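You operate a simulated robot arm through the tools that you are given. There is no shell and no other tool.

You run a simulated two-armed robot. Do the job below in one go: nothing can be reset, and whatever is moved stays where it is left.

JOB
Put both 200 g weights on the hanging disc, then time it from about 60.
Fine: the two from the shelf under the stop clock, the 100 g weight stays there; twist it, press the green button once, blue lever to FREE; when the clock stops, lever to HOLD and the disc back to about 0; leave the red lever.

Only the result counts: the job must be done as asked and must still hold three seconds after the hand-in. Knocking over, shifting, dropping, spilling or breaking anything else fails it.

ROBOT AND FRAMES
Two 7-joint arms with two-finger parallel grippers on one trunk that stands fixed in place. Base frame: the origin is at the foot of the trunk, x ahead of it, y to its left, z up. Lengths are in m, angles in rad, forces in N, time in s.
The left shoulder is at [0.05, 0.168, 1.207], the right one opposite. With the tool pointing down near the work surface each hand reaches from about 0.2 to 0.66 m from the base axis, measured 20 degrees to its own side. Payload 1.57 kg a hand.
The TCP of each hand is the grasp point between the finger pads, 0.03 m short of the fingertips. In the tool frame z runs along the fingers and y along their closing line. The gripper opens to 0.08 m. The fingers are 0.017 m wide and 0.012 m thick; the gripper's body (0.04 by 0.082 m) begins 0.08 m behind the TCP.
Orientation is told as [roll, pitch, yaw] about the base's x, y, z axes, in that order, counted from this pose: with the fingers straight down and closing along the base's y, the tool's x points along the base's -x, its y along +y and its z along -z.

CONTROLS
- The arms move only by the tool step_arm. It takes "left_steps", "right_steps" or both (then of equal length, played together; a hand with none holds still); each is a list of rows, each a list of 6 numbers: the shift along the tool's x, y, z in units of 40 mm (1.0 is 40 mm), then the turn, a rotation vector about the tool's x, y, z in units of 5 degrees (1.0 is 5 degrees). In form: [[dx, dy, dz, ax, ay, az], ...]. A call has 1 to 20 rows; each row shifts and turns the commanded pose from where the row before left it, along the tool's axes as they then stand. "left_claw" and "right_claw" are, for a hand that has rows, the gripper command, from -1 (shut) to 1 (fully open), values between in proportion, set as the call begins (left out, the last holds). A call with a number of a shift or a turn outside -1 to 1 is refused whole. A row lasts 0.2 s, in which the tool goes at most 0.05 m and 0.15 rad; a call with a longer step from one row to the next is refused whole, and so is a gripper value outside its range. A pose out of reach is approached as far as the arm can. The call stops where the force on the tool passes 40 N (or 10 N more than at its start, if that is more) or the arm is blocked; 0.2 s more then pass. Each finger travels about 0.045 m/s and halts on what it meets, pressing with about 21 N; the grip force reading is that of the motor and also rises with nothing between the fingers. The clock runs only during rows and for 0.2 s after the last one: add rows that do not move to give the fingers time. It gives the time, the measured TCP pose, the force on the tool (base axes), the opening and the grip force at its end, in the units of the frame above (readings bear some noise), with the torque about the TCP (base axes, N m) and any sound that the robot's microphone picked up, and new pictures: "show" is both (left out), scene, wrist or none (wrist: the cameras of the hands that moved).
- Cameras (640 x 400 px; columns grow to the right, rows downward): "scene" is now at [0.1238, 0.0432, 1.4402]; the picture's right is [0.46, -0.89, 0.00], its down [-0.31, -0.16, -0.94] and it looks along [0.84, 0.43, -0.34] (base axes); focal length 214 px, centre (320, 200). "left" rides on the left gripper at [0.072, 0.007, -0.122] in its tool frame; the picture's right is [-0.09, 1.00, 0.00], its down [-0.84, -0.08, -0.54] and it looks along [-0.54, -0.05, 0.84] (tool axes); focal length 238 px, centre (320, 200). "right" rides on the right gripper at [0.072, -0.007, -0.122] in its tool frame; the picture's right is [0.09, 1.00, 0.00], its down [-0.84, 0.08, -0.54] and it looks along [-0.54, 0.05, 0.84] (tool axes); focal length 238 px, centre (320, 200).
- raise_lower(by): slides the trunk up (or, below 0, down) by that many m; the arms and the scene camera ride with it, the base frame stays. It gives what a move gives, with no picture.
- aim_head(pan, tilt): turns the head with the scene camera to pan (to the left, within 1.396 rad either way) and tilt (down, from -0.506 to 1.204), counted from straight ahead of the robot. It gives what a move gives, and a new picture of the scene camera.
- locate(camera, pixels): for up to 12 pixels [column, row] of the newest picture of that camera ("zoom" is the newest enlarged one), the place [x, y, z] in the base frame of the surface seen there, good to about 0.002 m. It takes no simulated time.
- close_up(camera, box): a new picture of the part [left, top, right, bottom] of that camera's present view, enlarged. It takes no simulated time.
- finish_job(): hands the job in; it is judged then, once.

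Leave the grippers open and the arms clear of the work at the hand-in unless told otherwise.

The tools are called by a JSON object that holds its "fn" and its "kwargs". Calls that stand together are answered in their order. step_arm: Moves the arms, as the interface text tells. Its arguments: {"type":"object","properties":{"left_steps":{"type":"array","items":{"type":"array","items":{"type":"number"}}},"left_claw":{"type":"number"},"right_steps":{"type":"array","items":{"type":"array","items":{"type":"number"}}},"right_claw":{"type":"number"},"show":{"type":"string","enum":["both","scene","wrist","none"]}},"required":[]} The other tools are called the same way: raise_lower (by) slides the trunk up or down; aim_head (pan, tilt) turns the head that bears the scene camera; locate (camera, pixels) gives the place of the surface under pixels of a picture; close_up (camera, box) takes an enlarged picture of a part of a camera's view; finish_job () hands the job in.

At the start:

```text
clock: 0.0
left_position: [0.1936, 0.2889, 1.3401]
left_orientation: [0.0, 0.0, -0.002]
left_ft_force: [0.0, -0.6, 0.0]
left_moment: [-0.01, -0.01, 0.01]
left_finger_gap: 0.08
left_grasp_force: 0.0
right_position: [0.282, 0.0336, 1.3736]
right_orientation: [-0.001, 0.0, 0.001]
right_ft_force: [-0.4, 0.0, 0.1]
right_moment: [-0.01, 0.03, 0.0]
right_finger_gap: 0.08
right_grasp_force: 0.2
trunk travel left (down, up): [-0.375, 0.068]
head pan, tilt: [0.473, 0.353]
```

scene: 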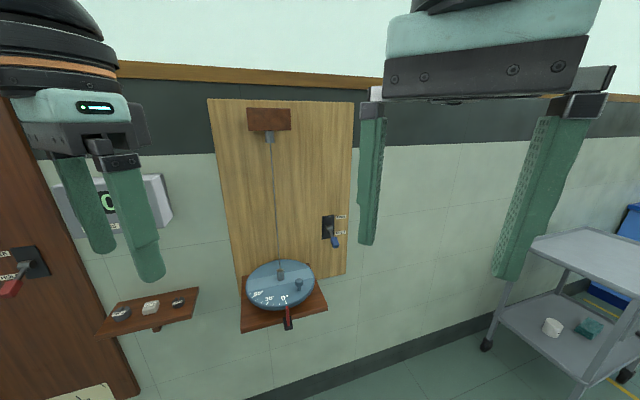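
right: 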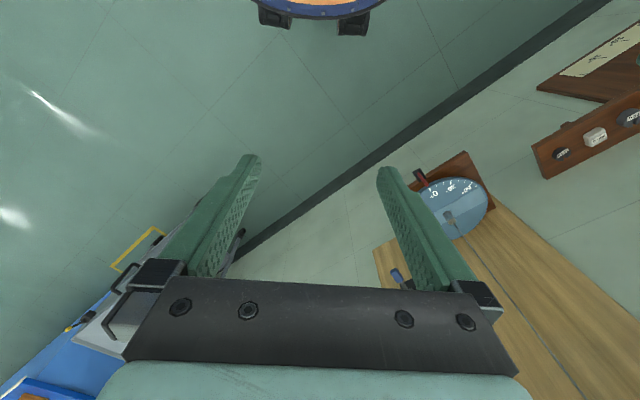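
left: 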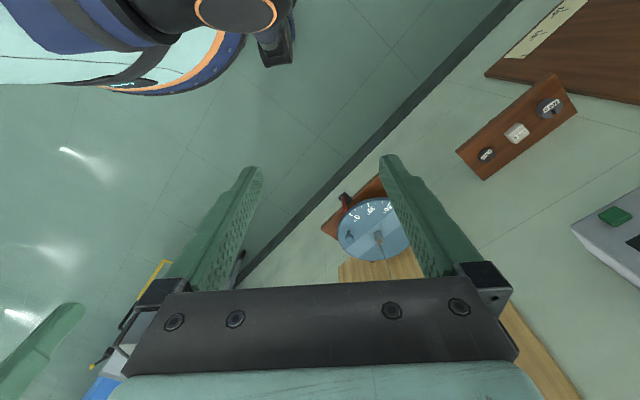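

I see a disc hanging from a wire on a board, with a blue lever beside it. The shelf to its left holds three items, the stop clock is above that shelf, and a red lever is at far left. I'll take close-ups of these before moving anything.

{"fn": "close_up", "kwargs": {"camera": "scene", "box": [220, 240, 350, 340]}}

{"fn": "close_up", "kwargs": {"camera": "scene", "box": [80, 270, 220, 350]}}

{"fn": "close_up", "kwargs": {"camera": "scene", "box": [300, 190, 370, 260]}}

{"fn": "close_up", "kwargs": {"camera": "left", "box": [430, 60, 640, 260]}}

{"fn": "close_up", "kwargs": {"camera": "right", "box": [360, 120, 540, 300]}}

```text
4.00 times, centred on (285, 290) of scene
```

zoom: 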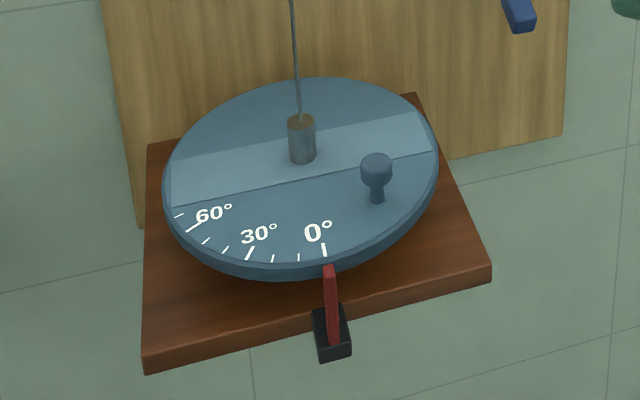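

```text
4.57 times, centred on (150, 310) of scene
```

zoom: 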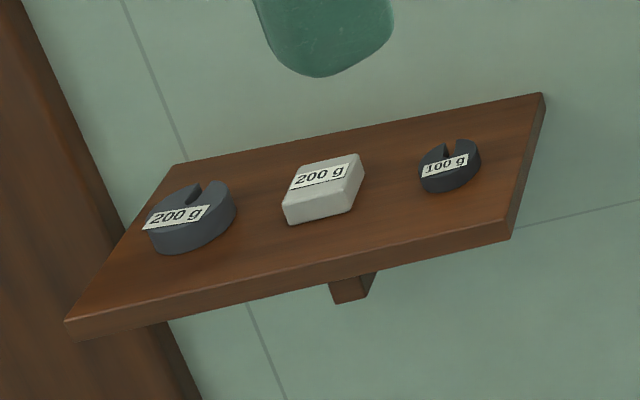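

```text
5.71 times, centred on (335, 225) of scene
```

zoom: 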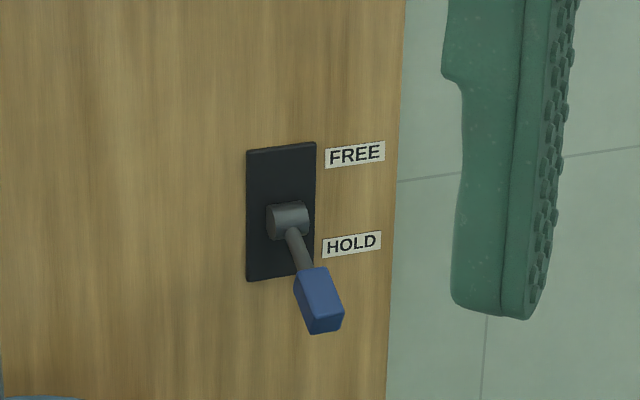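

```text
2.00 times, centred on (535, 160) of left
```

zoom: 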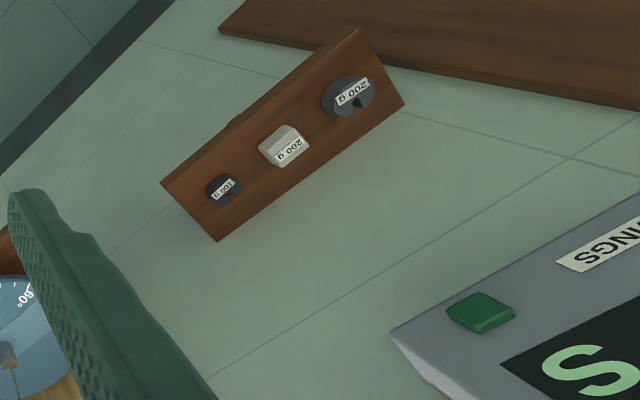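

```text
2.22 times, centred on (450, 210) of right
```

zoom: 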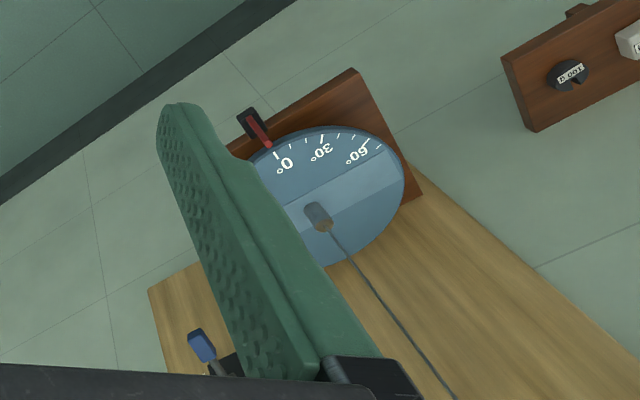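

The disc has a lighter band across it, a central boss and a knob, with the scale reading 0 at the red pointer. I'll turn the head left and down to see the clock, the notice and the red lever.

{"fn": "aim_head", "kwargs": {"pan": 0.95, "tilt": 0.5}}

```text
clock: 0.9
left_position: [0.1937, 0.2885, 1.3393]
left_orientation: [0.0, -0.001, -0.001]
left_ft_force: [0.1, -0.8, -0.8]
left_moment: [-0.01, -0.02, -0.01]
left_finger_gap: 0.0799
left_grasp_force: 0.1
right_position: [0.2825, 0.0332, 1.3731]
right_orientation: [0.001, 0.0, 0.0]
right_ft_force: [-0.2, -0.6, 0.2]
right_moment: [-0.02, 0.01, 0.03]
right_finger_gap: 0.0802
right_grasp_force: 0.0
trunk travel left (down, up): [-0.375, 0.068]
head pan, tilt: [0.949, 0.499]
```

scene: 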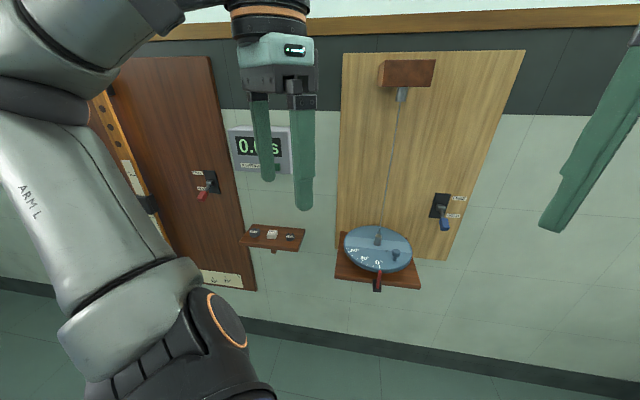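

I now see the clock at about (260,150), partly behind the left fingers. The red lever is at (205,187) and a notice is at (222,280). I'll take close-ups of each.

{"fn": "close_up", "kwargs": {"camera": "scene", "box": [220, 115, 310, 185]}}

{"fn": "close_up", "kwargs": {"camera": "scene", "box": [180, 160, 230, 210]}}

{"fn": "close_up", "kwargs": {"camera": "scene", "box": [190, 260, 260, 295]}}

{"fn": "close_up", "kwargs": {"camera": "scene", "box": [325, 210, 425, 300]}}

{"fn": "close_up", "kwargs": {"camera": "scene", "box": [235, 215, 310, 260]}}

{"fn": "close_up", "kwargs": {"camera": "scene", "box": [80, 60, 160, 220]}}

{"fn": "locate", "kwargs": {"camera": "scene", "pixels": [[232, 130], [289, 180], [254, 233], [272, 234], [290, 237], [243, 241], [295, 250], [305, 230], [253, 226], [440, 210], [445, 225], [205, 190]]}}

{"fn": "locate", "kwargs": {"camera": "scene", "pixels": [[378, 240], [379, 228], [396, 252], [397, 260], [345, 250], [411, 252], [378, 270], [378, 228], [379, 277], [352, 235], [403, 238], [350, 60]]}}

```text
5.71 times, centred on (265, 150) of scene
```

zoom: 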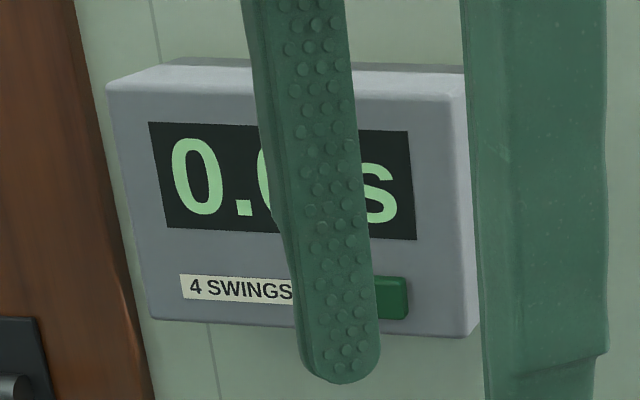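

```text
8.00 times, centred on (205, 185) of scene
```

zoom: 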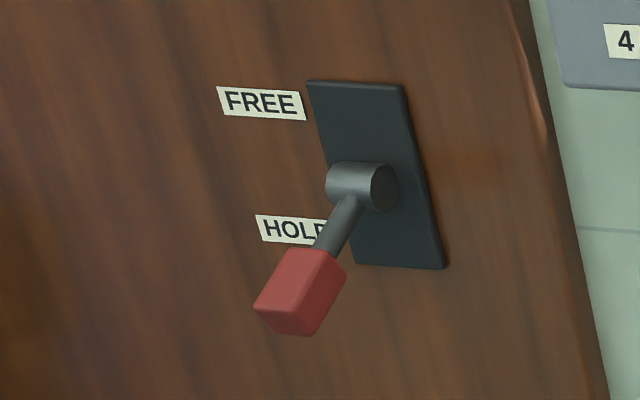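

```text
9.14 times, centred on (225, 278) of scene
```

zoom: 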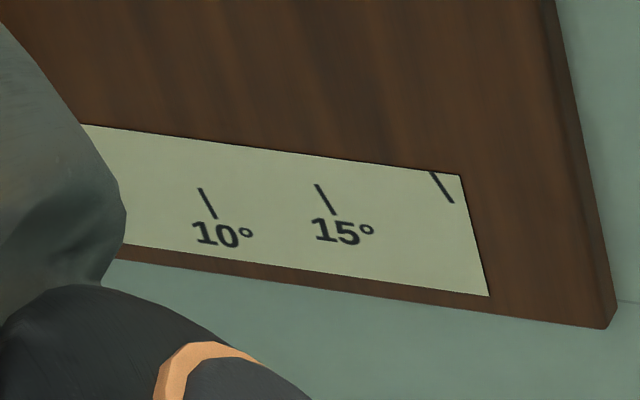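

```text
4.44 times, centred on (375, 255) of scene
```

zoom: 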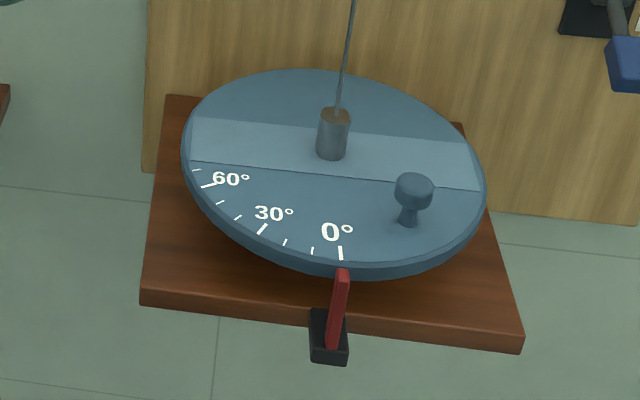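

```text
8.53 times, centred on (272, 238) of scene
```

zoom: 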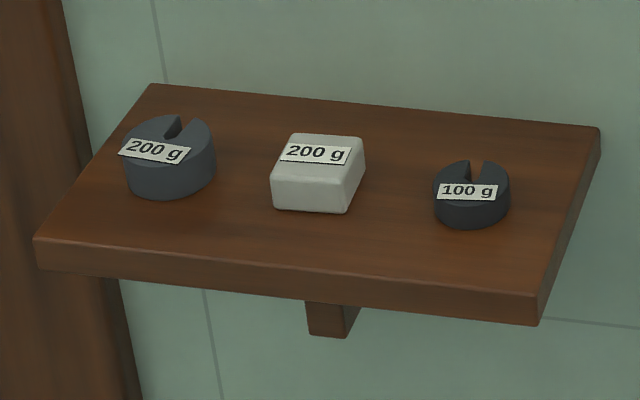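

```text
2.50 times, centred on (120, 140) of scene
```

zoom: 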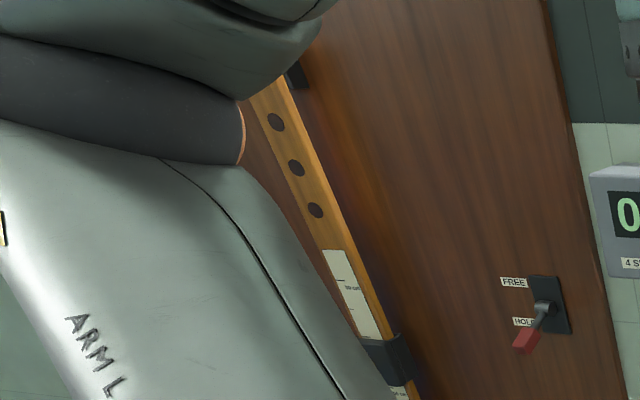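

```text
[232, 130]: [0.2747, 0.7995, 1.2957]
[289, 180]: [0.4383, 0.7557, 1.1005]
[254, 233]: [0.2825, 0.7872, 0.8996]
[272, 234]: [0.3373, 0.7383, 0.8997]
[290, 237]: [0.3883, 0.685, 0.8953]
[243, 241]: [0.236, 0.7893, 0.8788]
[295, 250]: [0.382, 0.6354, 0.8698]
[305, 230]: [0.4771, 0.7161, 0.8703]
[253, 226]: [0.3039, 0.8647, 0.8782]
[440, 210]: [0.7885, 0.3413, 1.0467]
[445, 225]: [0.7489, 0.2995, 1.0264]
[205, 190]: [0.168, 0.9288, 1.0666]
```

```text
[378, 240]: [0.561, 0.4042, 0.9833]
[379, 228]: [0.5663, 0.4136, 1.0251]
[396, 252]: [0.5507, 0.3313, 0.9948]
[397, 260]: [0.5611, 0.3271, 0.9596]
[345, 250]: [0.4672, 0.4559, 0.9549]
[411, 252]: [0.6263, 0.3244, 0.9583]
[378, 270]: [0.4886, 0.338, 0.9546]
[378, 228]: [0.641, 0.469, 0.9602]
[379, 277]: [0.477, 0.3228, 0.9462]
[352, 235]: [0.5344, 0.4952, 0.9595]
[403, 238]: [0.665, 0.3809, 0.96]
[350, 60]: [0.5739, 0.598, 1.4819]
```

I worked out the layout: the wall runs along about (0.72,-0.69), the disc centre is near (0.567,0.41) and its top is at z≈0.96. Next I'll zoom in on each part to get accurate positions, starting with the disc.

{"fn": "close_up", "kwargs": {"camera": "scene", "box": [335, 220, 420, 295]}}

```text
5.33 times, centred on (378, 258) of scene
```

zoom: 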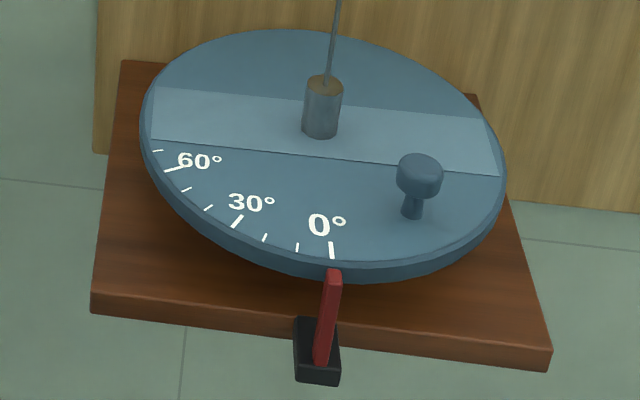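

The zoomed disc shows the boss at (322,105), the knob at (419,172), the band, the scale and the pointer. I'll locate points on these.

{"fn": "locate", "kwargs": {"camera": "zoom", "pixels": [[325, 81], [318, 134], [419, 160], [413, 216], [200, 110], [260, 145], [440, 140], [480, 120], [152, 139], [155, 90], [330, 245], [168, 171]]}}

{"fn": "locate", "kwargs": {"camera": "zoom", "pixels": [[236, 221], [390, 230], [300, 60], [490, 170], [333, 275], [322, 360], [100, 300], [540, 355], [128, 66], [142, 130], [505, 170], [300, 30]]}}

{"fn": "close_up", "kwargs": {"camera": "scene", "box": [235, 215, 310, 260]}}

```text
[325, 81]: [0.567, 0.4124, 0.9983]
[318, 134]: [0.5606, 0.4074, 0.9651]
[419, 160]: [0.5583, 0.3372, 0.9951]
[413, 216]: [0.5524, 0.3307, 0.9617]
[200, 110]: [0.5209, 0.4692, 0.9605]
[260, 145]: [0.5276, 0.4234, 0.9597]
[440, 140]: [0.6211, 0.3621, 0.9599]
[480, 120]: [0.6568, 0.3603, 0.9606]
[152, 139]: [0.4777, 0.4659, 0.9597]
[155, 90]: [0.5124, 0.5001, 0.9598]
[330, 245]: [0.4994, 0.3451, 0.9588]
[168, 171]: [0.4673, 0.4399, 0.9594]
```

```text
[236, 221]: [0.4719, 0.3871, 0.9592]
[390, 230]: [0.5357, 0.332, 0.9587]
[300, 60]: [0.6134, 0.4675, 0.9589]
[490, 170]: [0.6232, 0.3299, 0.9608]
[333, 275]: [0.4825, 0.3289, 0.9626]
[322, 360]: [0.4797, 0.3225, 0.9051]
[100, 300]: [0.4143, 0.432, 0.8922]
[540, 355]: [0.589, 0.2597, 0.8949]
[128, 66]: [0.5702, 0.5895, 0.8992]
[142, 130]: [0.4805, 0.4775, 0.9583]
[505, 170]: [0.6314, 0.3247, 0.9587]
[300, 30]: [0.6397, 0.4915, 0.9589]
```

```text
8.53 times, centred on (272, 238) of scene
```

zoom: 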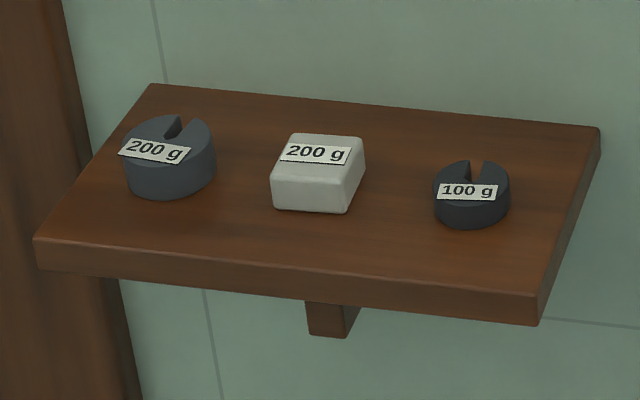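

The disc geometry is clear: centre about (0.566,0.4105), knob about (0.5565,0.335) with its top at z 0.995. The band is flat and runs along (0.707,-0.707). Next I'll locate the weights and the shelf in the newest zoom.

{"fn": "locate", "kwargs": {"camera": "zoom", "pixels": [[172, 130], [205, 125], [130, 140], [160, 196], [125, 180], [214, 165], [150, 165], [290, 137], [362, 137], [275, 175], [348, 182], [345, 211]]}}

{"fn": "locate", "kwargs": {"camera": "zoom", "pixels": [[275, 207], [472, 205], [470, 225], [437, 215], [508, 200], [462, 178], [35, 240], [535, 292], [598, 130], [152, 86], [365, 170], [485, 165]]}}

{"fn": "close_up", "kwargs": {"camera": "scene", "box": [220, 115, 310, 185]}}

```text
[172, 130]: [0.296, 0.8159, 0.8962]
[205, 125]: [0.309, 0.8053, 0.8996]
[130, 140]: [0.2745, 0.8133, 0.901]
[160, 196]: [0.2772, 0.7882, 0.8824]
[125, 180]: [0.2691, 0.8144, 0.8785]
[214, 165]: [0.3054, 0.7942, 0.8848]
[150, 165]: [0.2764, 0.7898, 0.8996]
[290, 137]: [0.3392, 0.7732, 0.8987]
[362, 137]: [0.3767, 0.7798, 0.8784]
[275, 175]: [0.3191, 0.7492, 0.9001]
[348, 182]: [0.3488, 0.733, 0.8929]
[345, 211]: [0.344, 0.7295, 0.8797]
```

```text
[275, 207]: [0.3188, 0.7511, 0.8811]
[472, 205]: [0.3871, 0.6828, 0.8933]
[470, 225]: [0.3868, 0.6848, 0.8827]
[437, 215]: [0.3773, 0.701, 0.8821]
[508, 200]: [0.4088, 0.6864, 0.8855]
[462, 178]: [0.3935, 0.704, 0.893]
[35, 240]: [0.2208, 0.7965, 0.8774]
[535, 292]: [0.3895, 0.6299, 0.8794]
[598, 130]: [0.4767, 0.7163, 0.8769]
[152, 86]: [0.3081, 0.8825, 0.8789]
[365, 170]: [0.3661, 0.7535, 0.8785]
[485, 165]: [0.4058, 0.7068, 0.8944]
```

```text
5.71 times, centred on (265, 150) of scene
```

zoom: 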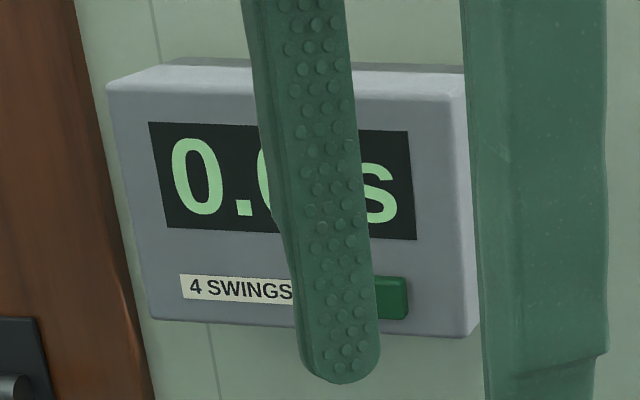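

The dark 200 g weight is about at (0.288,0.806) and the white block about at (0.342,0.753), with the shelf top at z 0.878. I'll locate the clock face and green button at (392,298) in the newest zoom.

{"fn": "locate", "kwargs": {"camera": "zoom", "pixels": [[392, 298], [403, 315], [380, 285], [125, 120], [460, 335], [435, 270], [155, 315], [110, 85], [465, 75], [170, 65]]}}

{"fn": "close_up", "kwargs": {"camera": "scene", "box": [415, 180, 475, 240]}}

```text
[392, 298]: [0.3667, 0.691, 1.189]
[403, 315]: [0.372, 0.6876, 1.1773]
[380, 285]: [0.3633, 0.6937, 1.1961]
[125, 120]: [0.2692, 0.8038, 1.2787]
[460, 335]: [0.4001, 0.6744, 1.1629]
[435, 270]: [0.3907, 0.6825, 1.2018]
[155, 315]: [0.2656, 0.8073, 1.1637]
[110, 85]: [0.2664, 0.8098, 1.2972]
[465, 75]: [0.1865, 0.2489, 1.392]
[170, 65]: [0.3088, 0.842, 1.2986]
```

```text
6.67 times, centred on (445, 210) of scene
```

zoom: 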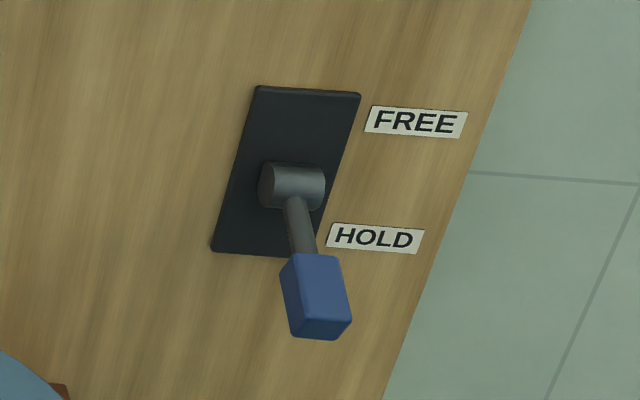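

The button face sits about 10 mm proud of the clock face, near (0.365,0.692,1.187). I'll locate the blue lever parts next.

{"fn": "locate", "kwargs": {"camera": "zoom", "pixels": [[290, 260], [335, 262], [295, 290], [320, 290], [340, 318], [300, 335], [345, 325], [300, 225], [290, 185], [265, 92], [225, 248], [415, 120]]}}

{"fn": "locate", "kwargs": {"camera": "zoom", "pixels": [[375, 238], [350, 95], [308, 245], [270, 200], [318, 175], [250, 150], [400, 300], [100, 100]]}}

```text
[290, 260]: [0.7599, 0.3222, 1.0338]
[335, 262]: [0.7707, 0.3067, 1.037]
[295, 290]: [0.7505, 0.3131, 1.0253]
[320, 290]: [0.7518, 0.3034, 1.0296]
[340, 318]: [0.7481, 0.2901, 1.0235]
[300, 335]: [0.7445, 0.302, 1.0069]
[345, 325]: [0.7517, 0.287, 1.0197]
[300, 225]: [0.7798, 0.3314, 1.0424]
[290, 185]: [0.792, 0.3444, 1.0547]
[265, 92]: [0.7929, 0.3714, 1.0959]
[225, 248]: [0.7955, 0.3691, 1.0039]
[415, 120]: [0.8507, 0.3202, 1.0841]
```

```text
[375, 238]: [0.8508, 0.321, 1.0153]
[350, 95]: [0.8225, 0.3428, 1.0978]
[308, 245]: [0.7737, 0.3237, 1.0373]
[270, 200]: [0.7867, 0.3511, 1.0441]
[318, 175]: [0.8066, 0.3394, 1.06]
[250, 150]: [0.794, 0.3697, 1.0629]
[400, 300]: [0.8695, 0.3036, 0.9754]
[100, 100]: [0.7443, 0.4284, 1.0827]
```

I have the layout now. The lever handle is near (0.750,0.301,1.015) with its pivot near z 1.05. First I'll lower the trunk 0.12 m so the shoulder sits nearer the work height; nothing is beneath the hands. At the same time I'll move the idle right hand aside.

{"fn": "raise_lower", "kwargs": {"by": -0.12}}

{"fn": "step_arm", "kwargs": {"right_steps": [[0, -1, 0, 0, 0, 0], [0, -1, 0, 0, 0, 0], [0, -1, 0, 0, 0, 0], [0, -1, 0, 0, 0, 0], [0, -1, 0, 0, 0, 0], [0, -1, 0, 0, 0, 0]], "left_steps": [[0, 0, 0, 0, 0, -1], [0, 0, 0, 0, 0, -1], [0, 0, 0, 0, 0, -1], [0, 0, 0, 0, 0, -1], [0, 0, 0, 0, 0, -1], [0, 0, 0, 0, 0, -1]], "show": "scene"}}

```text
clock: 2.4
left_position: [0.1941, 0.2882, 1.2206]
left_orientation: [-0.001, -0.001, -0.001]
left_ft_force: [-0.7, -0.2, -0.3]
left_moment: [0.0, 0.01, 0.02]
left_finger_gap: 0.0798
left_grasp_force: 0.1
right_position: [0.2813, 0.0333, 1.253]
right_orientation: [0.0, 0.001, 0.0]
right_ft_force: [0.0, 0.0, -0.4]
right_moment: [-0.01, 0.0, -0.02]
right_finger_gap: 0.0799
right_grasp_force: 0.1
trunk travel left (down, up): [-0.255, 0.188]
head pan, tilt: [0.949, 0.499]
```

```text
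clock: 3.8
left_position: [0.1944, 0.2876, 1.2202]
left_orientation: [0.0, -0.001, 0.526]
left_ft_force: [-0.3, -0.5, 0.2]
left_moment: [0.04, 0.02, -0.01]
left_finger_gap: 0.0801
left_grasp_force: 0.1
right_position: [0.2809, -0.2075, 1.2518]
right_orientation: [0.001, 0.0, 0.001]
right_ft_force: [-1.4, -0.1, -0.9]
right_moment: [0.04, -0.01, 0.0]
right_finger_gap: 0.08
right_grasp_force: 0.1
trunk travel left (down, up): [-0.255, 0.188]
head pan, tilt: [0.949, 0.499]
```

scene: 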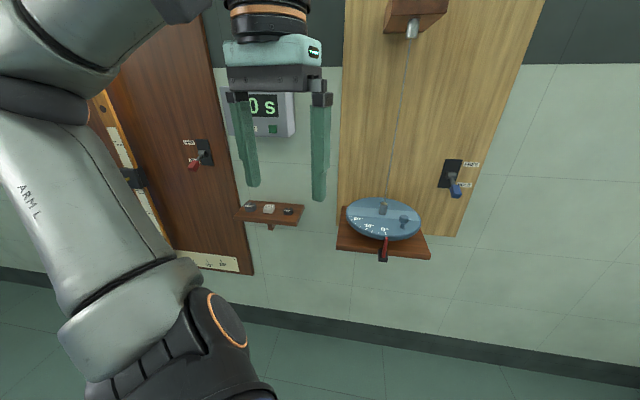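

The yaw is now 30°. I'll turn another 15° so the hand squares up to the wall, then tilt 40° so the fingers point forward and down.

{"fn": "step_arm", "kwargs": {"left_steps": [[0, 0, 0, 0, 0, -1], [0, 0, 0, 0, 0, -1], [0, 0, 0, 0, 0, -1], [0, 0, 0, 0, -1, 0], [0, 0, 0, 0, -1, 0], [0, 0, 0, 0, -1, 0], [0, 0, 0, 0, -1, 0], [0, 0, 0, 0, -1, 0], [0, 0, 0, 0, -1, 0], [0, 0, 0, 0, -1, 0], [0, 0, 0, 0, -1, 0]], "show": "both"}}

```text
clock: 6.2
left_position: [0.1935, 0.2886, 1.2207]
left_orientation: [0.0, -0.7, 0.785]
left_ft_force: [-0.1, 0.0, -0.2]
left_moment: [0.01, 0.01, 0.03]
left_finger_gap: 0.08
left_grasp_force: 0.1
right_position: [0.2826, -0.2055, 1.2535]
right_orientation: [-0.001, -0.001, -0.002]
right_ft_force: [0.2, -0.1, 0.1]
right_moment: [0.0, -0.03, 0.0]
right_finger_gap: 0.0801
right_grasp_force: 0.1
trunk travel left (down, up): [-0.255, 0.188]
head pan, tilt: [0.949, 0.499]
```

scene: 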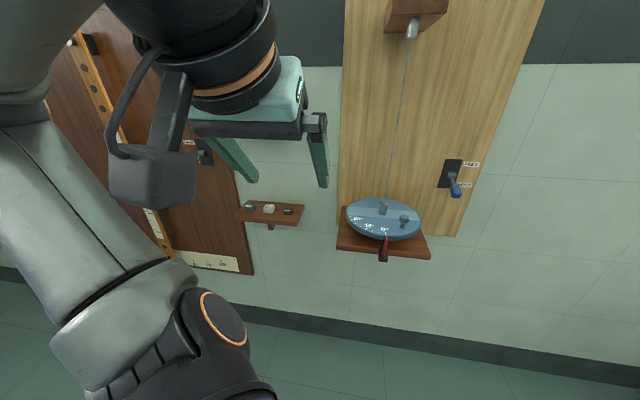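
left: 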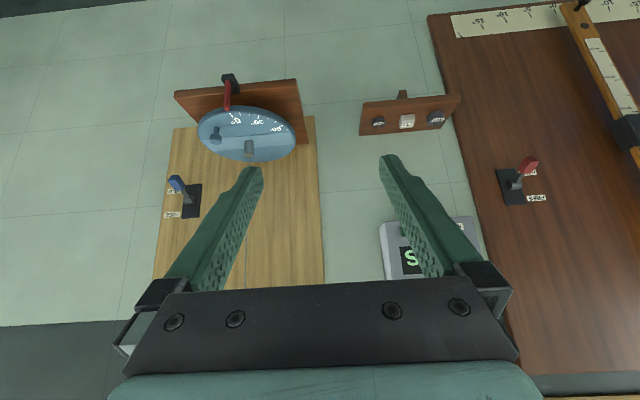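

The hand is square to the wall and tilted 40°. I'll bring the tilt back to 30° and move to a point in front of and above the white block, with the fingers set to about 55 mm.

{"fn": "step_arm", "kwargs": {"left_steps": [[0, 0, 0, 0, 1, 0], [0, 0, 0, 0, 1, 0], [-0.3865, 0.4656, 0.826, 0, 0, 0], [-0.3865, 0.4656, 0.826, 0, 0, 0], [-0.3865, 0.4656, 0.826, 0, 0, 0], [-0.3865, 0.4656, 0.826, 0, 0, 0], [-0.3865, 0.4656, 0.826, 0, 0, 0], [-0.3865, 0.4656, 0.826, 0, 0, 0], [-0.3865, 0.4656, 0.826, 0, 0, 0], [-0.3865, 0.4656, 0.826, 0, 0, 0], [-0.3865, 0.4656, 0.826, 0, 0, 0], [-0.3865, 0.4656, 0.826, 0, 0, 0], [-0.3865, 0.4656, 0.826, 0, 0, 0], [-0.3865, 0.4656, 0.826, 0, 0, 0], [0, 0, 0, 0, 0, 0]], "left_claw": 0.375, "show": "both"}}

```text
clock: 9.4
left_position: [0.2883, 0.6987, 0.9697]
left_orientation: [-0.001, -0.523, 0.786]
left_ft_force: [-0.6, -0.1, 0.3]
left_moment: [0.01, 0.01, 0.03]
left_finger_gap: 0.0551
left_grasp_force: 0.0
right_position: [0.2826, -0.2061, 1.252]
right_orientation: [-0.001, 0.0, 0.0]
right_ft_force: [-0.9, 0.0, 0.1]
right_moment: [-0.01, 0.0, 0.01]
right_finger_gap: 0.08
right_grasp_force: 0.1
trunk travel left (down, up): [-0.255, 0.188]
head pan, tilt: [0.949, 0.499]
```

scene: 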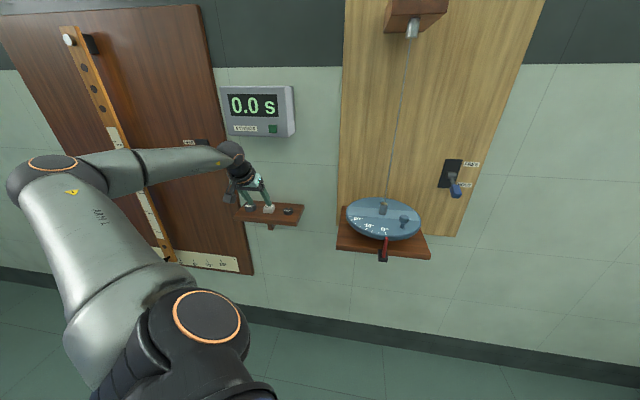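
left: 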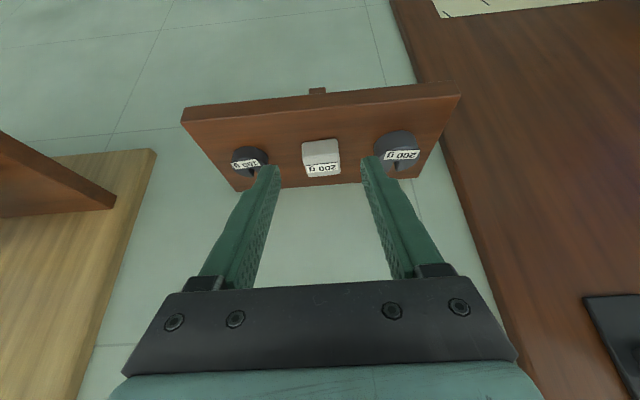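

The pose was reached well and the fingers straddle the white block at (321,158). I'll use the wrist camera to refine the block's centre, and check the elbow's clearance from the bar on the left.

{"fn": "locate", "kwargs": {"camera": "left", "pixels": [[303, 143], [338, 140], [307, 162], [340, 160], [322, 150], [308, 177], [342, 174], [395, 135], [415, 160], [250, 158], [233, 158], [267, 158]]}}

{"fn": "locate", "kwargs": {"camera": "scene", "pixels": [[20, 180], [50, 160], [110, 150], [90, 100], [150, 200], [200, 145], [235, 150], [267, 129], [273, 128], [279, 128]]}}

{"fn": "close_up", "kwargs": {"camera": "left", "box": [220, 110, 440, 210]}}

```text
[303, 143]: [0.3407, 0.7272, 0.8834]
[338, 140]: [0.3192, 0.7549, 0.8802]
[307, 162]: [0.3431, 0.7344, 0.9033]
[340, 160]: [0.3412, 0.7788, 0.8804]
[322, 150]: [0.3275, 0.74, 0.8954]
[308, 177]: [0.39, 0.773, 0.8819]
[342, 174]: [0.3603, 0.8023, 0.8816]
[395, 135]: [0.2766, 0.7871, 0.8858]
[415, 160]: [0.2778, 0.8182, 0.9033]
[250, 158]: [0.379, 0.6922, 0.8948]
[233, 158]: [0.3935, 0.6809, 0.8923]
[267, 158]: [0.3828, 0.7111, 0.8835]
```

```text
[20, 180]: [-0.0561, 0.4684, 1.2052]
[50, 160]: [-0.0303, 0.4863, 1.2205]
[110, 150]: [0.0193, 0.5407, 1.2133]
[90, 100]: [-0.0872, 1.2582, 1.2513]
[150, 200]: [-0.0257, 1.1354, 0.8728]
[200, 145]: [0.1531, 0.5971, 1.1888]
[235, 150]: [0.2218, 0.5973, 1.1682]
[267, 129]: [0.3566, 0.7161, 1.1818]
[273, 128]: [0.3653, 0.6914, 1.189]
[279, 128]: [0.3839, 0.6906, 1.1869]
```

```text
2.91 times, centred on (330, 160) of left
```

zoom: 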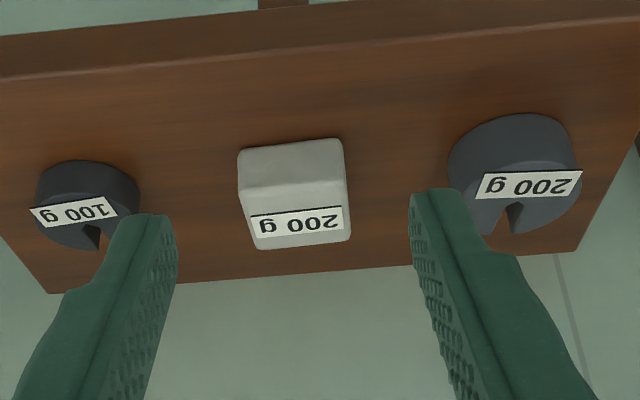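

The elbow is well clear of the bar. I'll take exact points on the block and dark weight from this zoom.

{"fn": "locate", "kwargs": {"camera": "zoom", "pixels": [[244, 185], [340, 170], [258, 243], [347, 234], [295, 205], [242, 155], [340, 143], [455, 160], [575, 160], [512, 140], [520, 180], [510, 205]]}}

{"fn": "close_up", "kwargs": {"camera": "scene", "box": [215, 75, 305, 145]}}

```text
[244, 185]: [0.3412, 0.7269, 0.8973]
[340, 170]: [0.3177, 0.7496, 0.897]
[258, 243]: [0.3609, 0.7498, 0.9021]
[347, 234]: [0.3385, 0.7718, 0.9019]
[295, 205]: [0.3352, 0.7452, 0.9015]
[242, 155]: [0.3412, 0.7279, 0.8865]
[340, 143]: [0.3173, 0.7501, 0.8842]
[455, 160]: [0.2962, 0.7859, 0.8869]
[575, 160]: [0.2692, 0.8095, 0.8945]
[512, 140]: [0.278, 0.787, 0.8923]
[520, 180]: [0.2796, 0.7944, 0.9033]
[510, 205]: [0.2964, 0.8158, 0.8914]
```

```text
5.71 times, centred on (260, 110) of scene
```

zoom: 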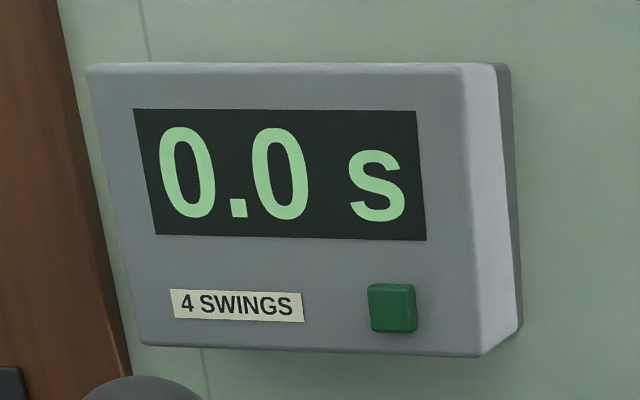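

The block centre is (0.3396,0.7495) and the hand is already aligned with it along the wall. I'll slide the fingers down around it in four small rows, leaving the claw open.

{"fn": "locate", "kwargs": {"camera": "zoom", "pixels": [[392, 307], [375, 295], [410, 325], [440, 310]]}}

{"fn": "step_arm", "kwargs": {"left_steps": [[-0.159, 0, 0.503, 0, 0, 0], [-0.159, 0, 0.503, 0, 0, 0], [-0.159, 0, 0.503, 0, 0, 0], [-0.159, 0, 0.503, 0, 0, 0]], "show": "both"}}

```text
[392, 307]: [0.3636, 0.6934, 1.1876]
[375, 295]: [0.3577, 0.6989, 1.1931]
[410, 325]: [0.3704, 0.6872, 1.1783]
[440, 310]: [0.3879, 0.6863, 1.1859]
```

```text
clock: 10.4
left_position: [0.3345, 0.7426, 0.9132]
left_orientation: [-0.001, -0.523, 0.787]
left_ft_force: [1.0, 0.1, -0.2]
left_moment: [0.0, 0.01, 0.04]
left_finger_gap: 0.055
left_grasp_force: 0.1
right_position: [0.282, -0.2062, 1.2528]
right_orientation: [0.001, 0.001, 0.0]
right_ft_force: [-0.3, 0.3, 0.2]
right_moment: [-0.01, -0.04, 0.0]
right_finger_gap: 0.08
right_grasp_force: 0.1
trunk travel left (down, up): [-0.255, 0.188]
head pan, tilt: [0.949, 0.499]
```

scene: 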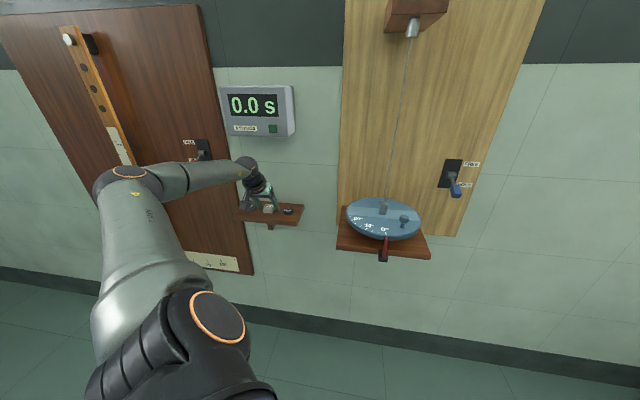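
left: 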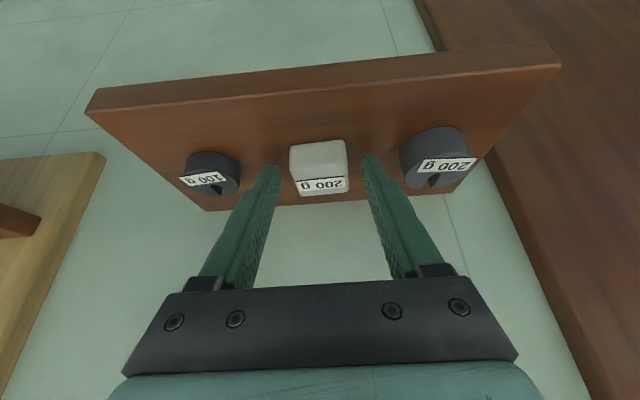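

The fingers are around the block with even gaps and no contact force. I'll close on it and wait.

{"fn": "step_arm", "kwargs": {"left_steps": [[0, 0, 0, 0, 0, 0], [0, 0, 0, 0, 0, 0], [0, 0, 0, 0, 0, 0], [0, 0, 0, 0, 0, 0]], "left_claw": -1, "show": "wrist"}}

```text
clock: 11.4
left_position: [0.3347, 0.7437, 0.9123]
left_orientation: [0.0, -0.525, 0.787]
left_ft_force: [-0.5, 0.6, 0.5]
left_moment: [0.01, 0.02, 0.0]
left_finger_gap: 0.0355
left_grasp_force: 21.1
right_position: [0.2823, -0.2064, 1.252]
right_orientation: [-0.001, -0.001, -0.001]
right_ft_force: [0.4, 0.2, 0.4]
right_moment: [-0.01, 0.04, -0.02]
right_finger_gap: 0.0798
right_grasp_force: 0.2
trunk travel left (down, up): [-0.255, 0.188]
head pan, tilt: [0.949, 0.499]
```

left: 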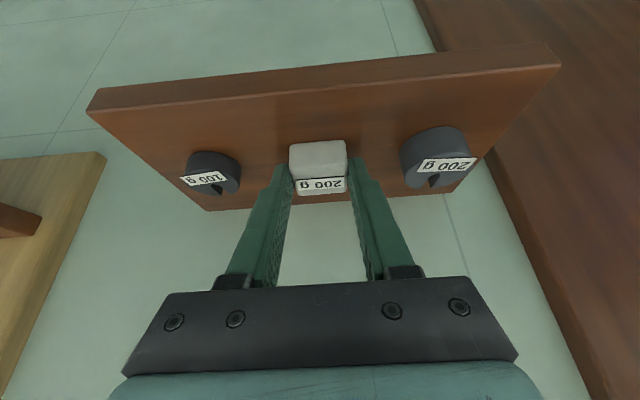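

The block is gripped at a gap of 35.5 mm and a force of 21 N. I'll lift it straight up 6 cm, then pull back and up away from the wall.

{"fn": "step_arm", "kwargs": {"left_steps": [[-0.1875, 0, -0.325, 0, 0, 0], [-0.1875, 0, -0.325, 0, 0, 0], [-0.1875, 0, -0.325, 0, 0, 0], [-0.1875, 0, -0.325, 0, 0, 0], [0.479, 0, -0.796, 0, 0, 0], [0.479, 0, -0.796, 0, 0, 0], [0.479, 0, -0.796, 0, 0, 0], [0.479, 0, -0.796, 0, 0, 0], [0.479, 0, -0.796, 0, 0, 0]], "show": "both"}}

```text
clock: 13.4
left_position: [0.2182, 0.6277, 1.0628]
left_orientation: [-0.002, -0.522, 0.787]
left_ft_force: [1.0, -0.5, -0.5]
left_moment: [-0.02, 0.0, -0.01]
left_finger_gap: 0.0001
left_grasp_force: 20.5
right_position: [0.2822, -0.2069, 1.2518]
right_orientation: [0.0, 0.001, 0.001]
right_ft_force: [-0.8, -0.1, 0.3]
right_moment: [-0.01, -0.02, 0.03]
right_finger_gap: 0.08
right_grasp_force: 0.1
trunk travel left (down, up): [-0.255, 0.188]
head pan, tilt: [0.949, 0.499]
```

scene: 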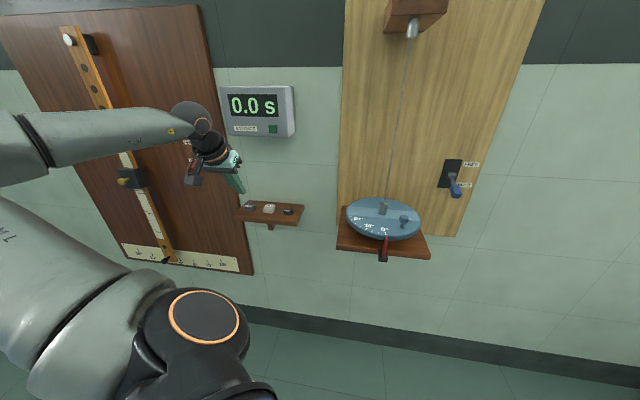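
left: 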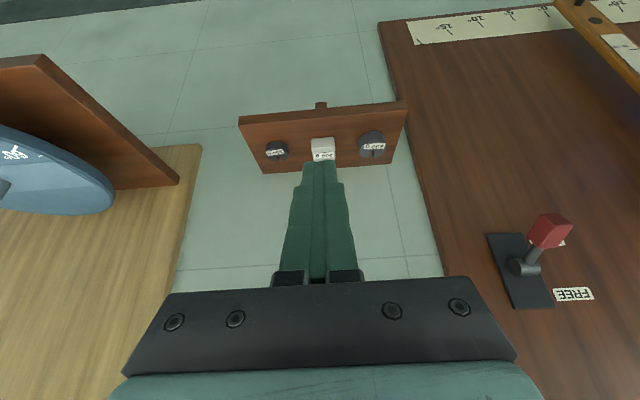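

The grip slipped: the fingers read fully shut, and the block at (322,150) seems still to be on the shelf. I'll look closely at the block and the fingertip shape before retrying.

{"fn": "close_up", "kwargs": {"camera": "left", "box": [230, 90, 420, 210]}}

{"fn": "close_up", "kwargs": {"camera": "scene", "box": [180, 140, 310, 235]}}

{"fn": "close_up", "kwargs": {"camera": "left", "box": [260, 150, 380, 290]}}

```text
3.33 times, centred on (325, 150) of left
```

zoom: 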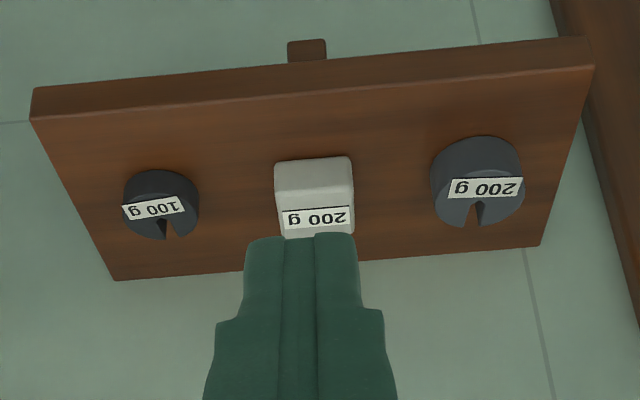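

```text
4.21 times, centred on (245, 188) of scene
```

zoom: 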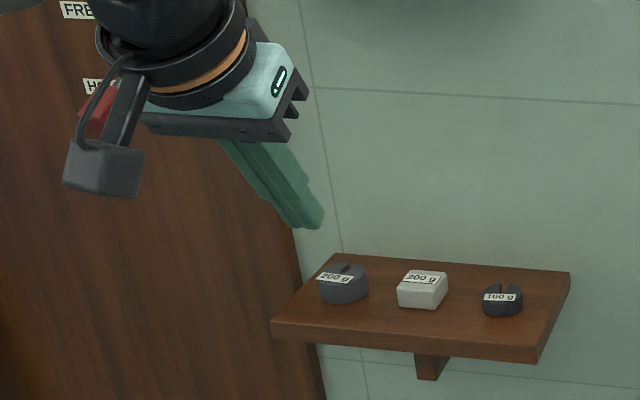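

```text
2.86 times, centred on (320, 220) of left
```

zoom: 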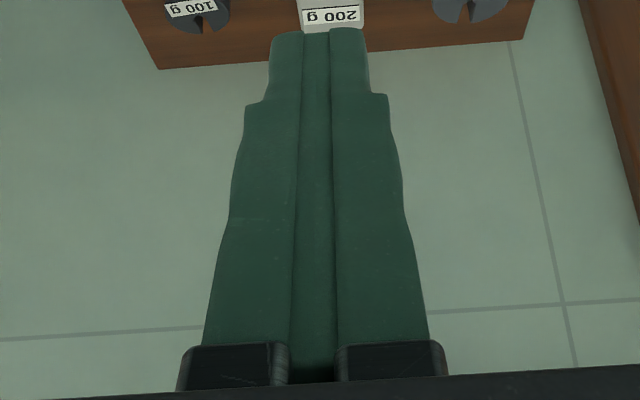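

The block sits level and unmoved; the fingers slid off it. I'll retry with a 45° tilt so more of the pads overlap the block. First I'll reopen and return to the pre-grasp point.

{"fn": "step_arm", "kwargs": {"left_steps": [[0, 0, 0, 0, -1, 0], [0, 0, 0, 0, -1, 0], [0, 0, 0, 0, -1, 0], [-0.041, 0, 0.86, 0, 0, 0], [-0.041, 0, 0.86, 0, 0, 0], [-0.041, 0, 0.86, 0, 0, 0], [-0.041, 0, 0.86, 0, 0, 0], [0, 0, 0, 0, 0, 0]], "left_claw": 0.375, "show": "both"}}

{"fn": "close_up", "kwargs": {"camera": "left", "box": [220, 80, 440, 220]}}

```text
clock: 15.2
left_position: [0.2919, 0.7031, 0.9681]
left_orientation: [0.0, -0.787, 0.785]
left_ft_force: [0.2, -0.2, -0.6]
left_moment: [-0.01, -0.01, 0.01]
left_finger_gap: 0.0551
left_grasp_force: 0.0
right_position: [0.2813, -0.2063, 1.2516]
right_orientation: [0.0, 0.0, 0.001]
right_ft_force: [0.0, -0.3, -0.1]
right_moment: [0.04, -0.01, 0.02]
right_finger_gap: 0.08
right_grasp_force: 0.1
trunk travel left (down, up): [-0.255, 0.188]
head pan, tilt: [0.949, 0.499]
```

scene: 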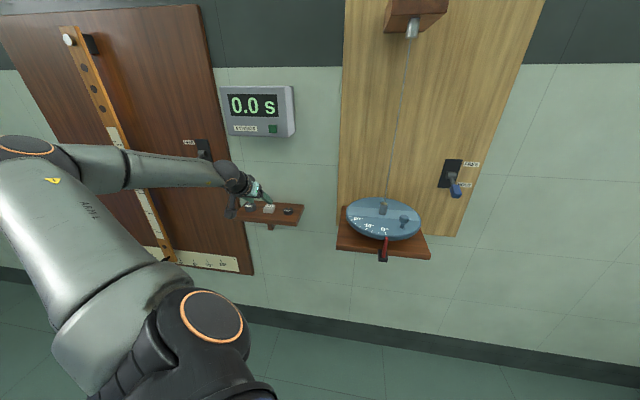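
left: 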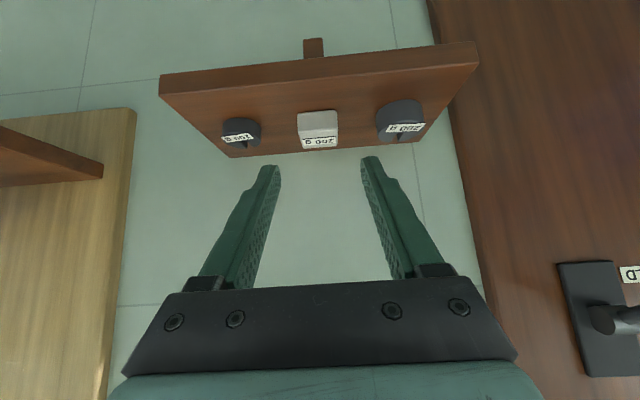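

```text
2.86 times, centred on (330, 150) of left
```

zoom: 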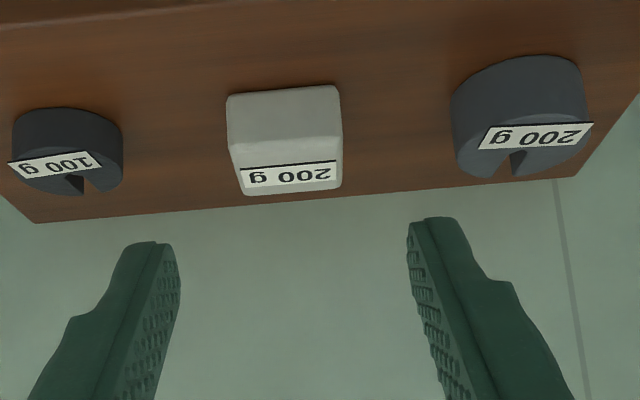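

The block is in view again at (318,128). I'll re-measure it in this zoom.

{"fn": "locate", "kwargs": {"camera": "zoom", "pixels": [[231, 105], [336, 95], [234, 160], [339, 152], [245, 190], [338, 185], [290, 178], [285, 130], [456, 100], [584, 95], [490, 165], [515, 100]]}}

```text
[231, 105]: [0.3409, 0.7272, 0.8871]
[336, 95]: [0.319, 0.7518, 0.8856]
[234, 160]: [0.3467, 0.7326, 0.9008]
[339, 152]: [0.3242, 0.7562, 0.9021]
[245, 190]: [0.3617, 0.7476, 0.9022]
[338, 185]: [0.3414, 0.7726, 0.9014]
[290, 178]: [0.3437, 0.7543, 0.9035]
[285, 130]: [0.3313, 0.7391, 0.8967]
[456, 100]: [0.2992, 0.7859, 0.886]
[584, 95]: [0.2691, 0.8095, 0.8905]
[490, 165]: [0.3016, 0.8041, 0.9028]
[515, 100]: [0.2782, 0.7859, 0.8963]
```

The block is at N 0.771, T −0.289 in wall coordinates (N is distance towards the wall, T is distance along it to the right), and the hand is aligned. I'll slide in along the fingers, then close.

{"fn": "step_arm", "kwargs": {"left_steps": [[0.007, -0.009, 0.52, 0, 0, 0], [0.007, -0.009, 0.52, 0, 0, 0], [0.007, -0.009, 0.52, 0, 0, 0], [0.007, -0.009, 0.52, 0, 0, 0], [0, 0, 0, 0, 0, 0]], "show": "wrist"}}

{"fn": "step_arm", "kwargs": {"left_steps": [[0, 0, 0, 0, 0, 0], [0, 0, 0, 0, 0, 0], [0, 0, 0, 0, 0, 0], [0, 0, 0, 0, 0, 0]], "left_claw": -1, "show": "wrist"}}

{"fn": "close_up", "kwargs": {"camera": "left", "box": [220, 80, 440, 220]}}

```text
clock: 16.4
left_position: [0.3337, 0.7409, 0.9084]
left_orientation: [-0.001, -0.785, 0.787]
left_ft_force: [0.4, 0.5, -0.3]
left_moment: [-0.02, -0.01, 0.02]
left_finger_gap: 0.0549
left_grasp_force: 0.0
right_position: [0.2819, -0.2063, 1.2527]
right_orientation: [-0.001, -0.002, 0.0]
right_ft_force: [0.2, -0.1, -0.6]
right_moment: [0.02, 0.03, 0.01]
right_finger_gap: 0.0801
right_grasp_force: 0.0
trunk travel left (down, up): [-0.255, 0.188]
head pan, tilt: [0.949, 0.499]
```

left: 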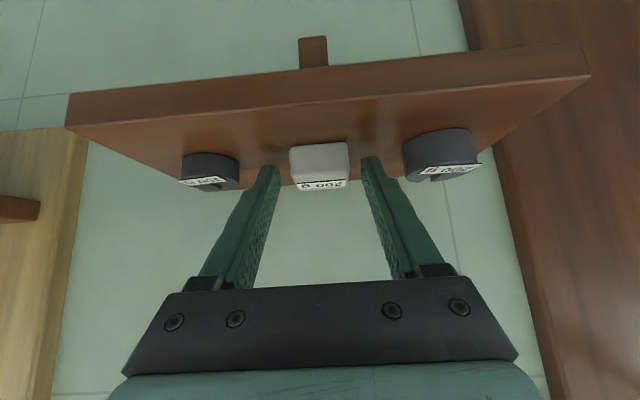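

```text
clock: 17.4
left_position: [0.3334, 0.7414, 0.9099]
left_orientation: [0.0, -0.785, 0.786]
left_ft_force: [-0.4, 0.3, 0.0]
left_moment: [0.05, -0.02, 0.0]
left_finger_gap: 0.0357
left_grasp_force: 20.6
right_position: [0.2817, -0.2061, 1.2515]
right_orientation: [-0.001, 0.0, 0.001]
right_ft_force: [0.0, 0.6, 0.9]
right_moment: [-0.01, -0.02, 0.0]
right_finger_gap: 0.0798
right_grasp_force: 0.1
trunk travel left (down, up): [-0.255, 0.188]
head pan, tilt: [0.949, 0.499]
```

left: 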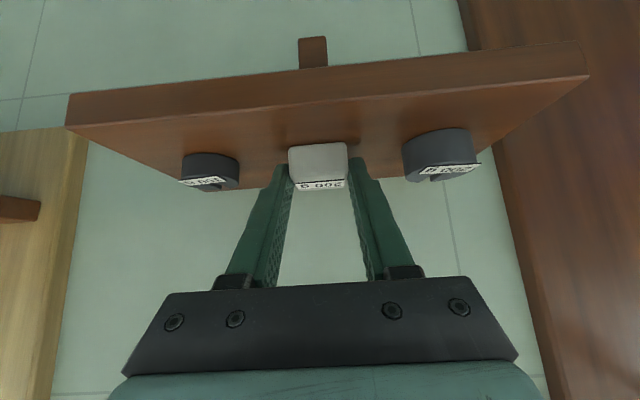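

```text
2.86 times, centred on (330, 150) of left
```

zoom: 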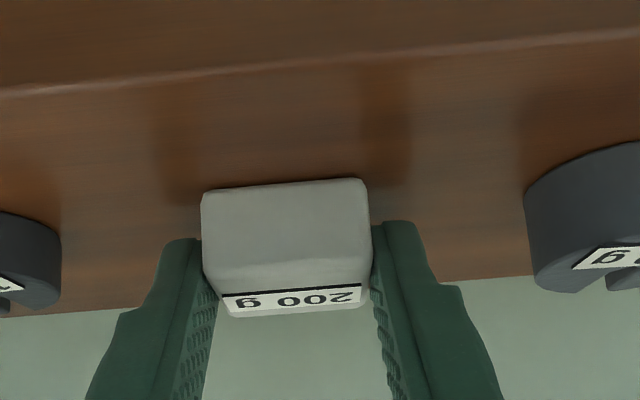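

The block is gripped at 35.7 mm with the pads well over its sides. I'll lift it only about 6 mm, slowly, and read the gap and force.

{"fn": "step_arm", "kwargs": {"left_steps": [[-0.035, 0, -0.035, 0, 0, 0], [-0.035, 0, -0.035, 0, 0, 0], [-0.035, 0, -0.035, 0, 0, 0]], "show": "wrist"}}

{"fn": "close_up", "kwargs": {"camera": "left", "box": [220, 80, 440, 220]}}

```text
clock: 18.2
left_position: [0.3332, 0.7412, 0.9144]
left_orientation: [-0.001, -0.786, 0.786]
left_ft_force: [-0.6, -0.4, -2.0]
left_moment: [-0.05, 0.04, 0.02]
left_finger_gap: 0.0355
left_grasp_force: 21.0
right_position: [0.2825, -0.2059, 1.2523]
right_orientation: [0.0, 0.0, -0.001]
right_ft_force: [0.7, 0.4, -0.2]
right_moment: [0.03, 0.01, 0.0]
right_finger_gap: 0.08
right_grasp_force: 0.0
trunk travel left (down, up): [-0.255, 0.188]
head pan, tilt: [0.949, 0.499]
```

left: 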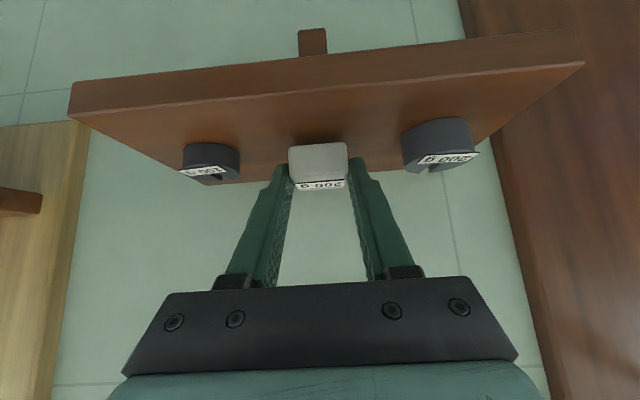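

```text
2.86 times, centred on (330, 150) of left
```

zoom: 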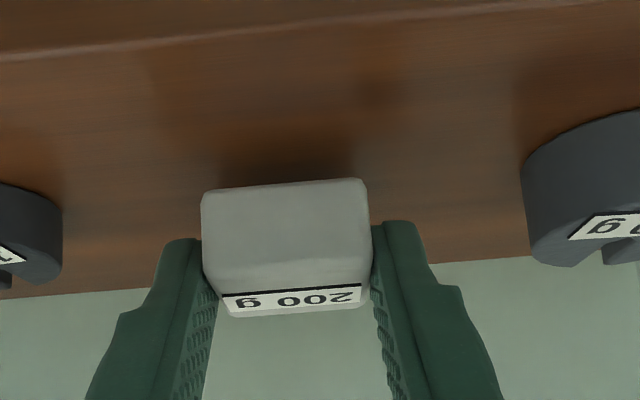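

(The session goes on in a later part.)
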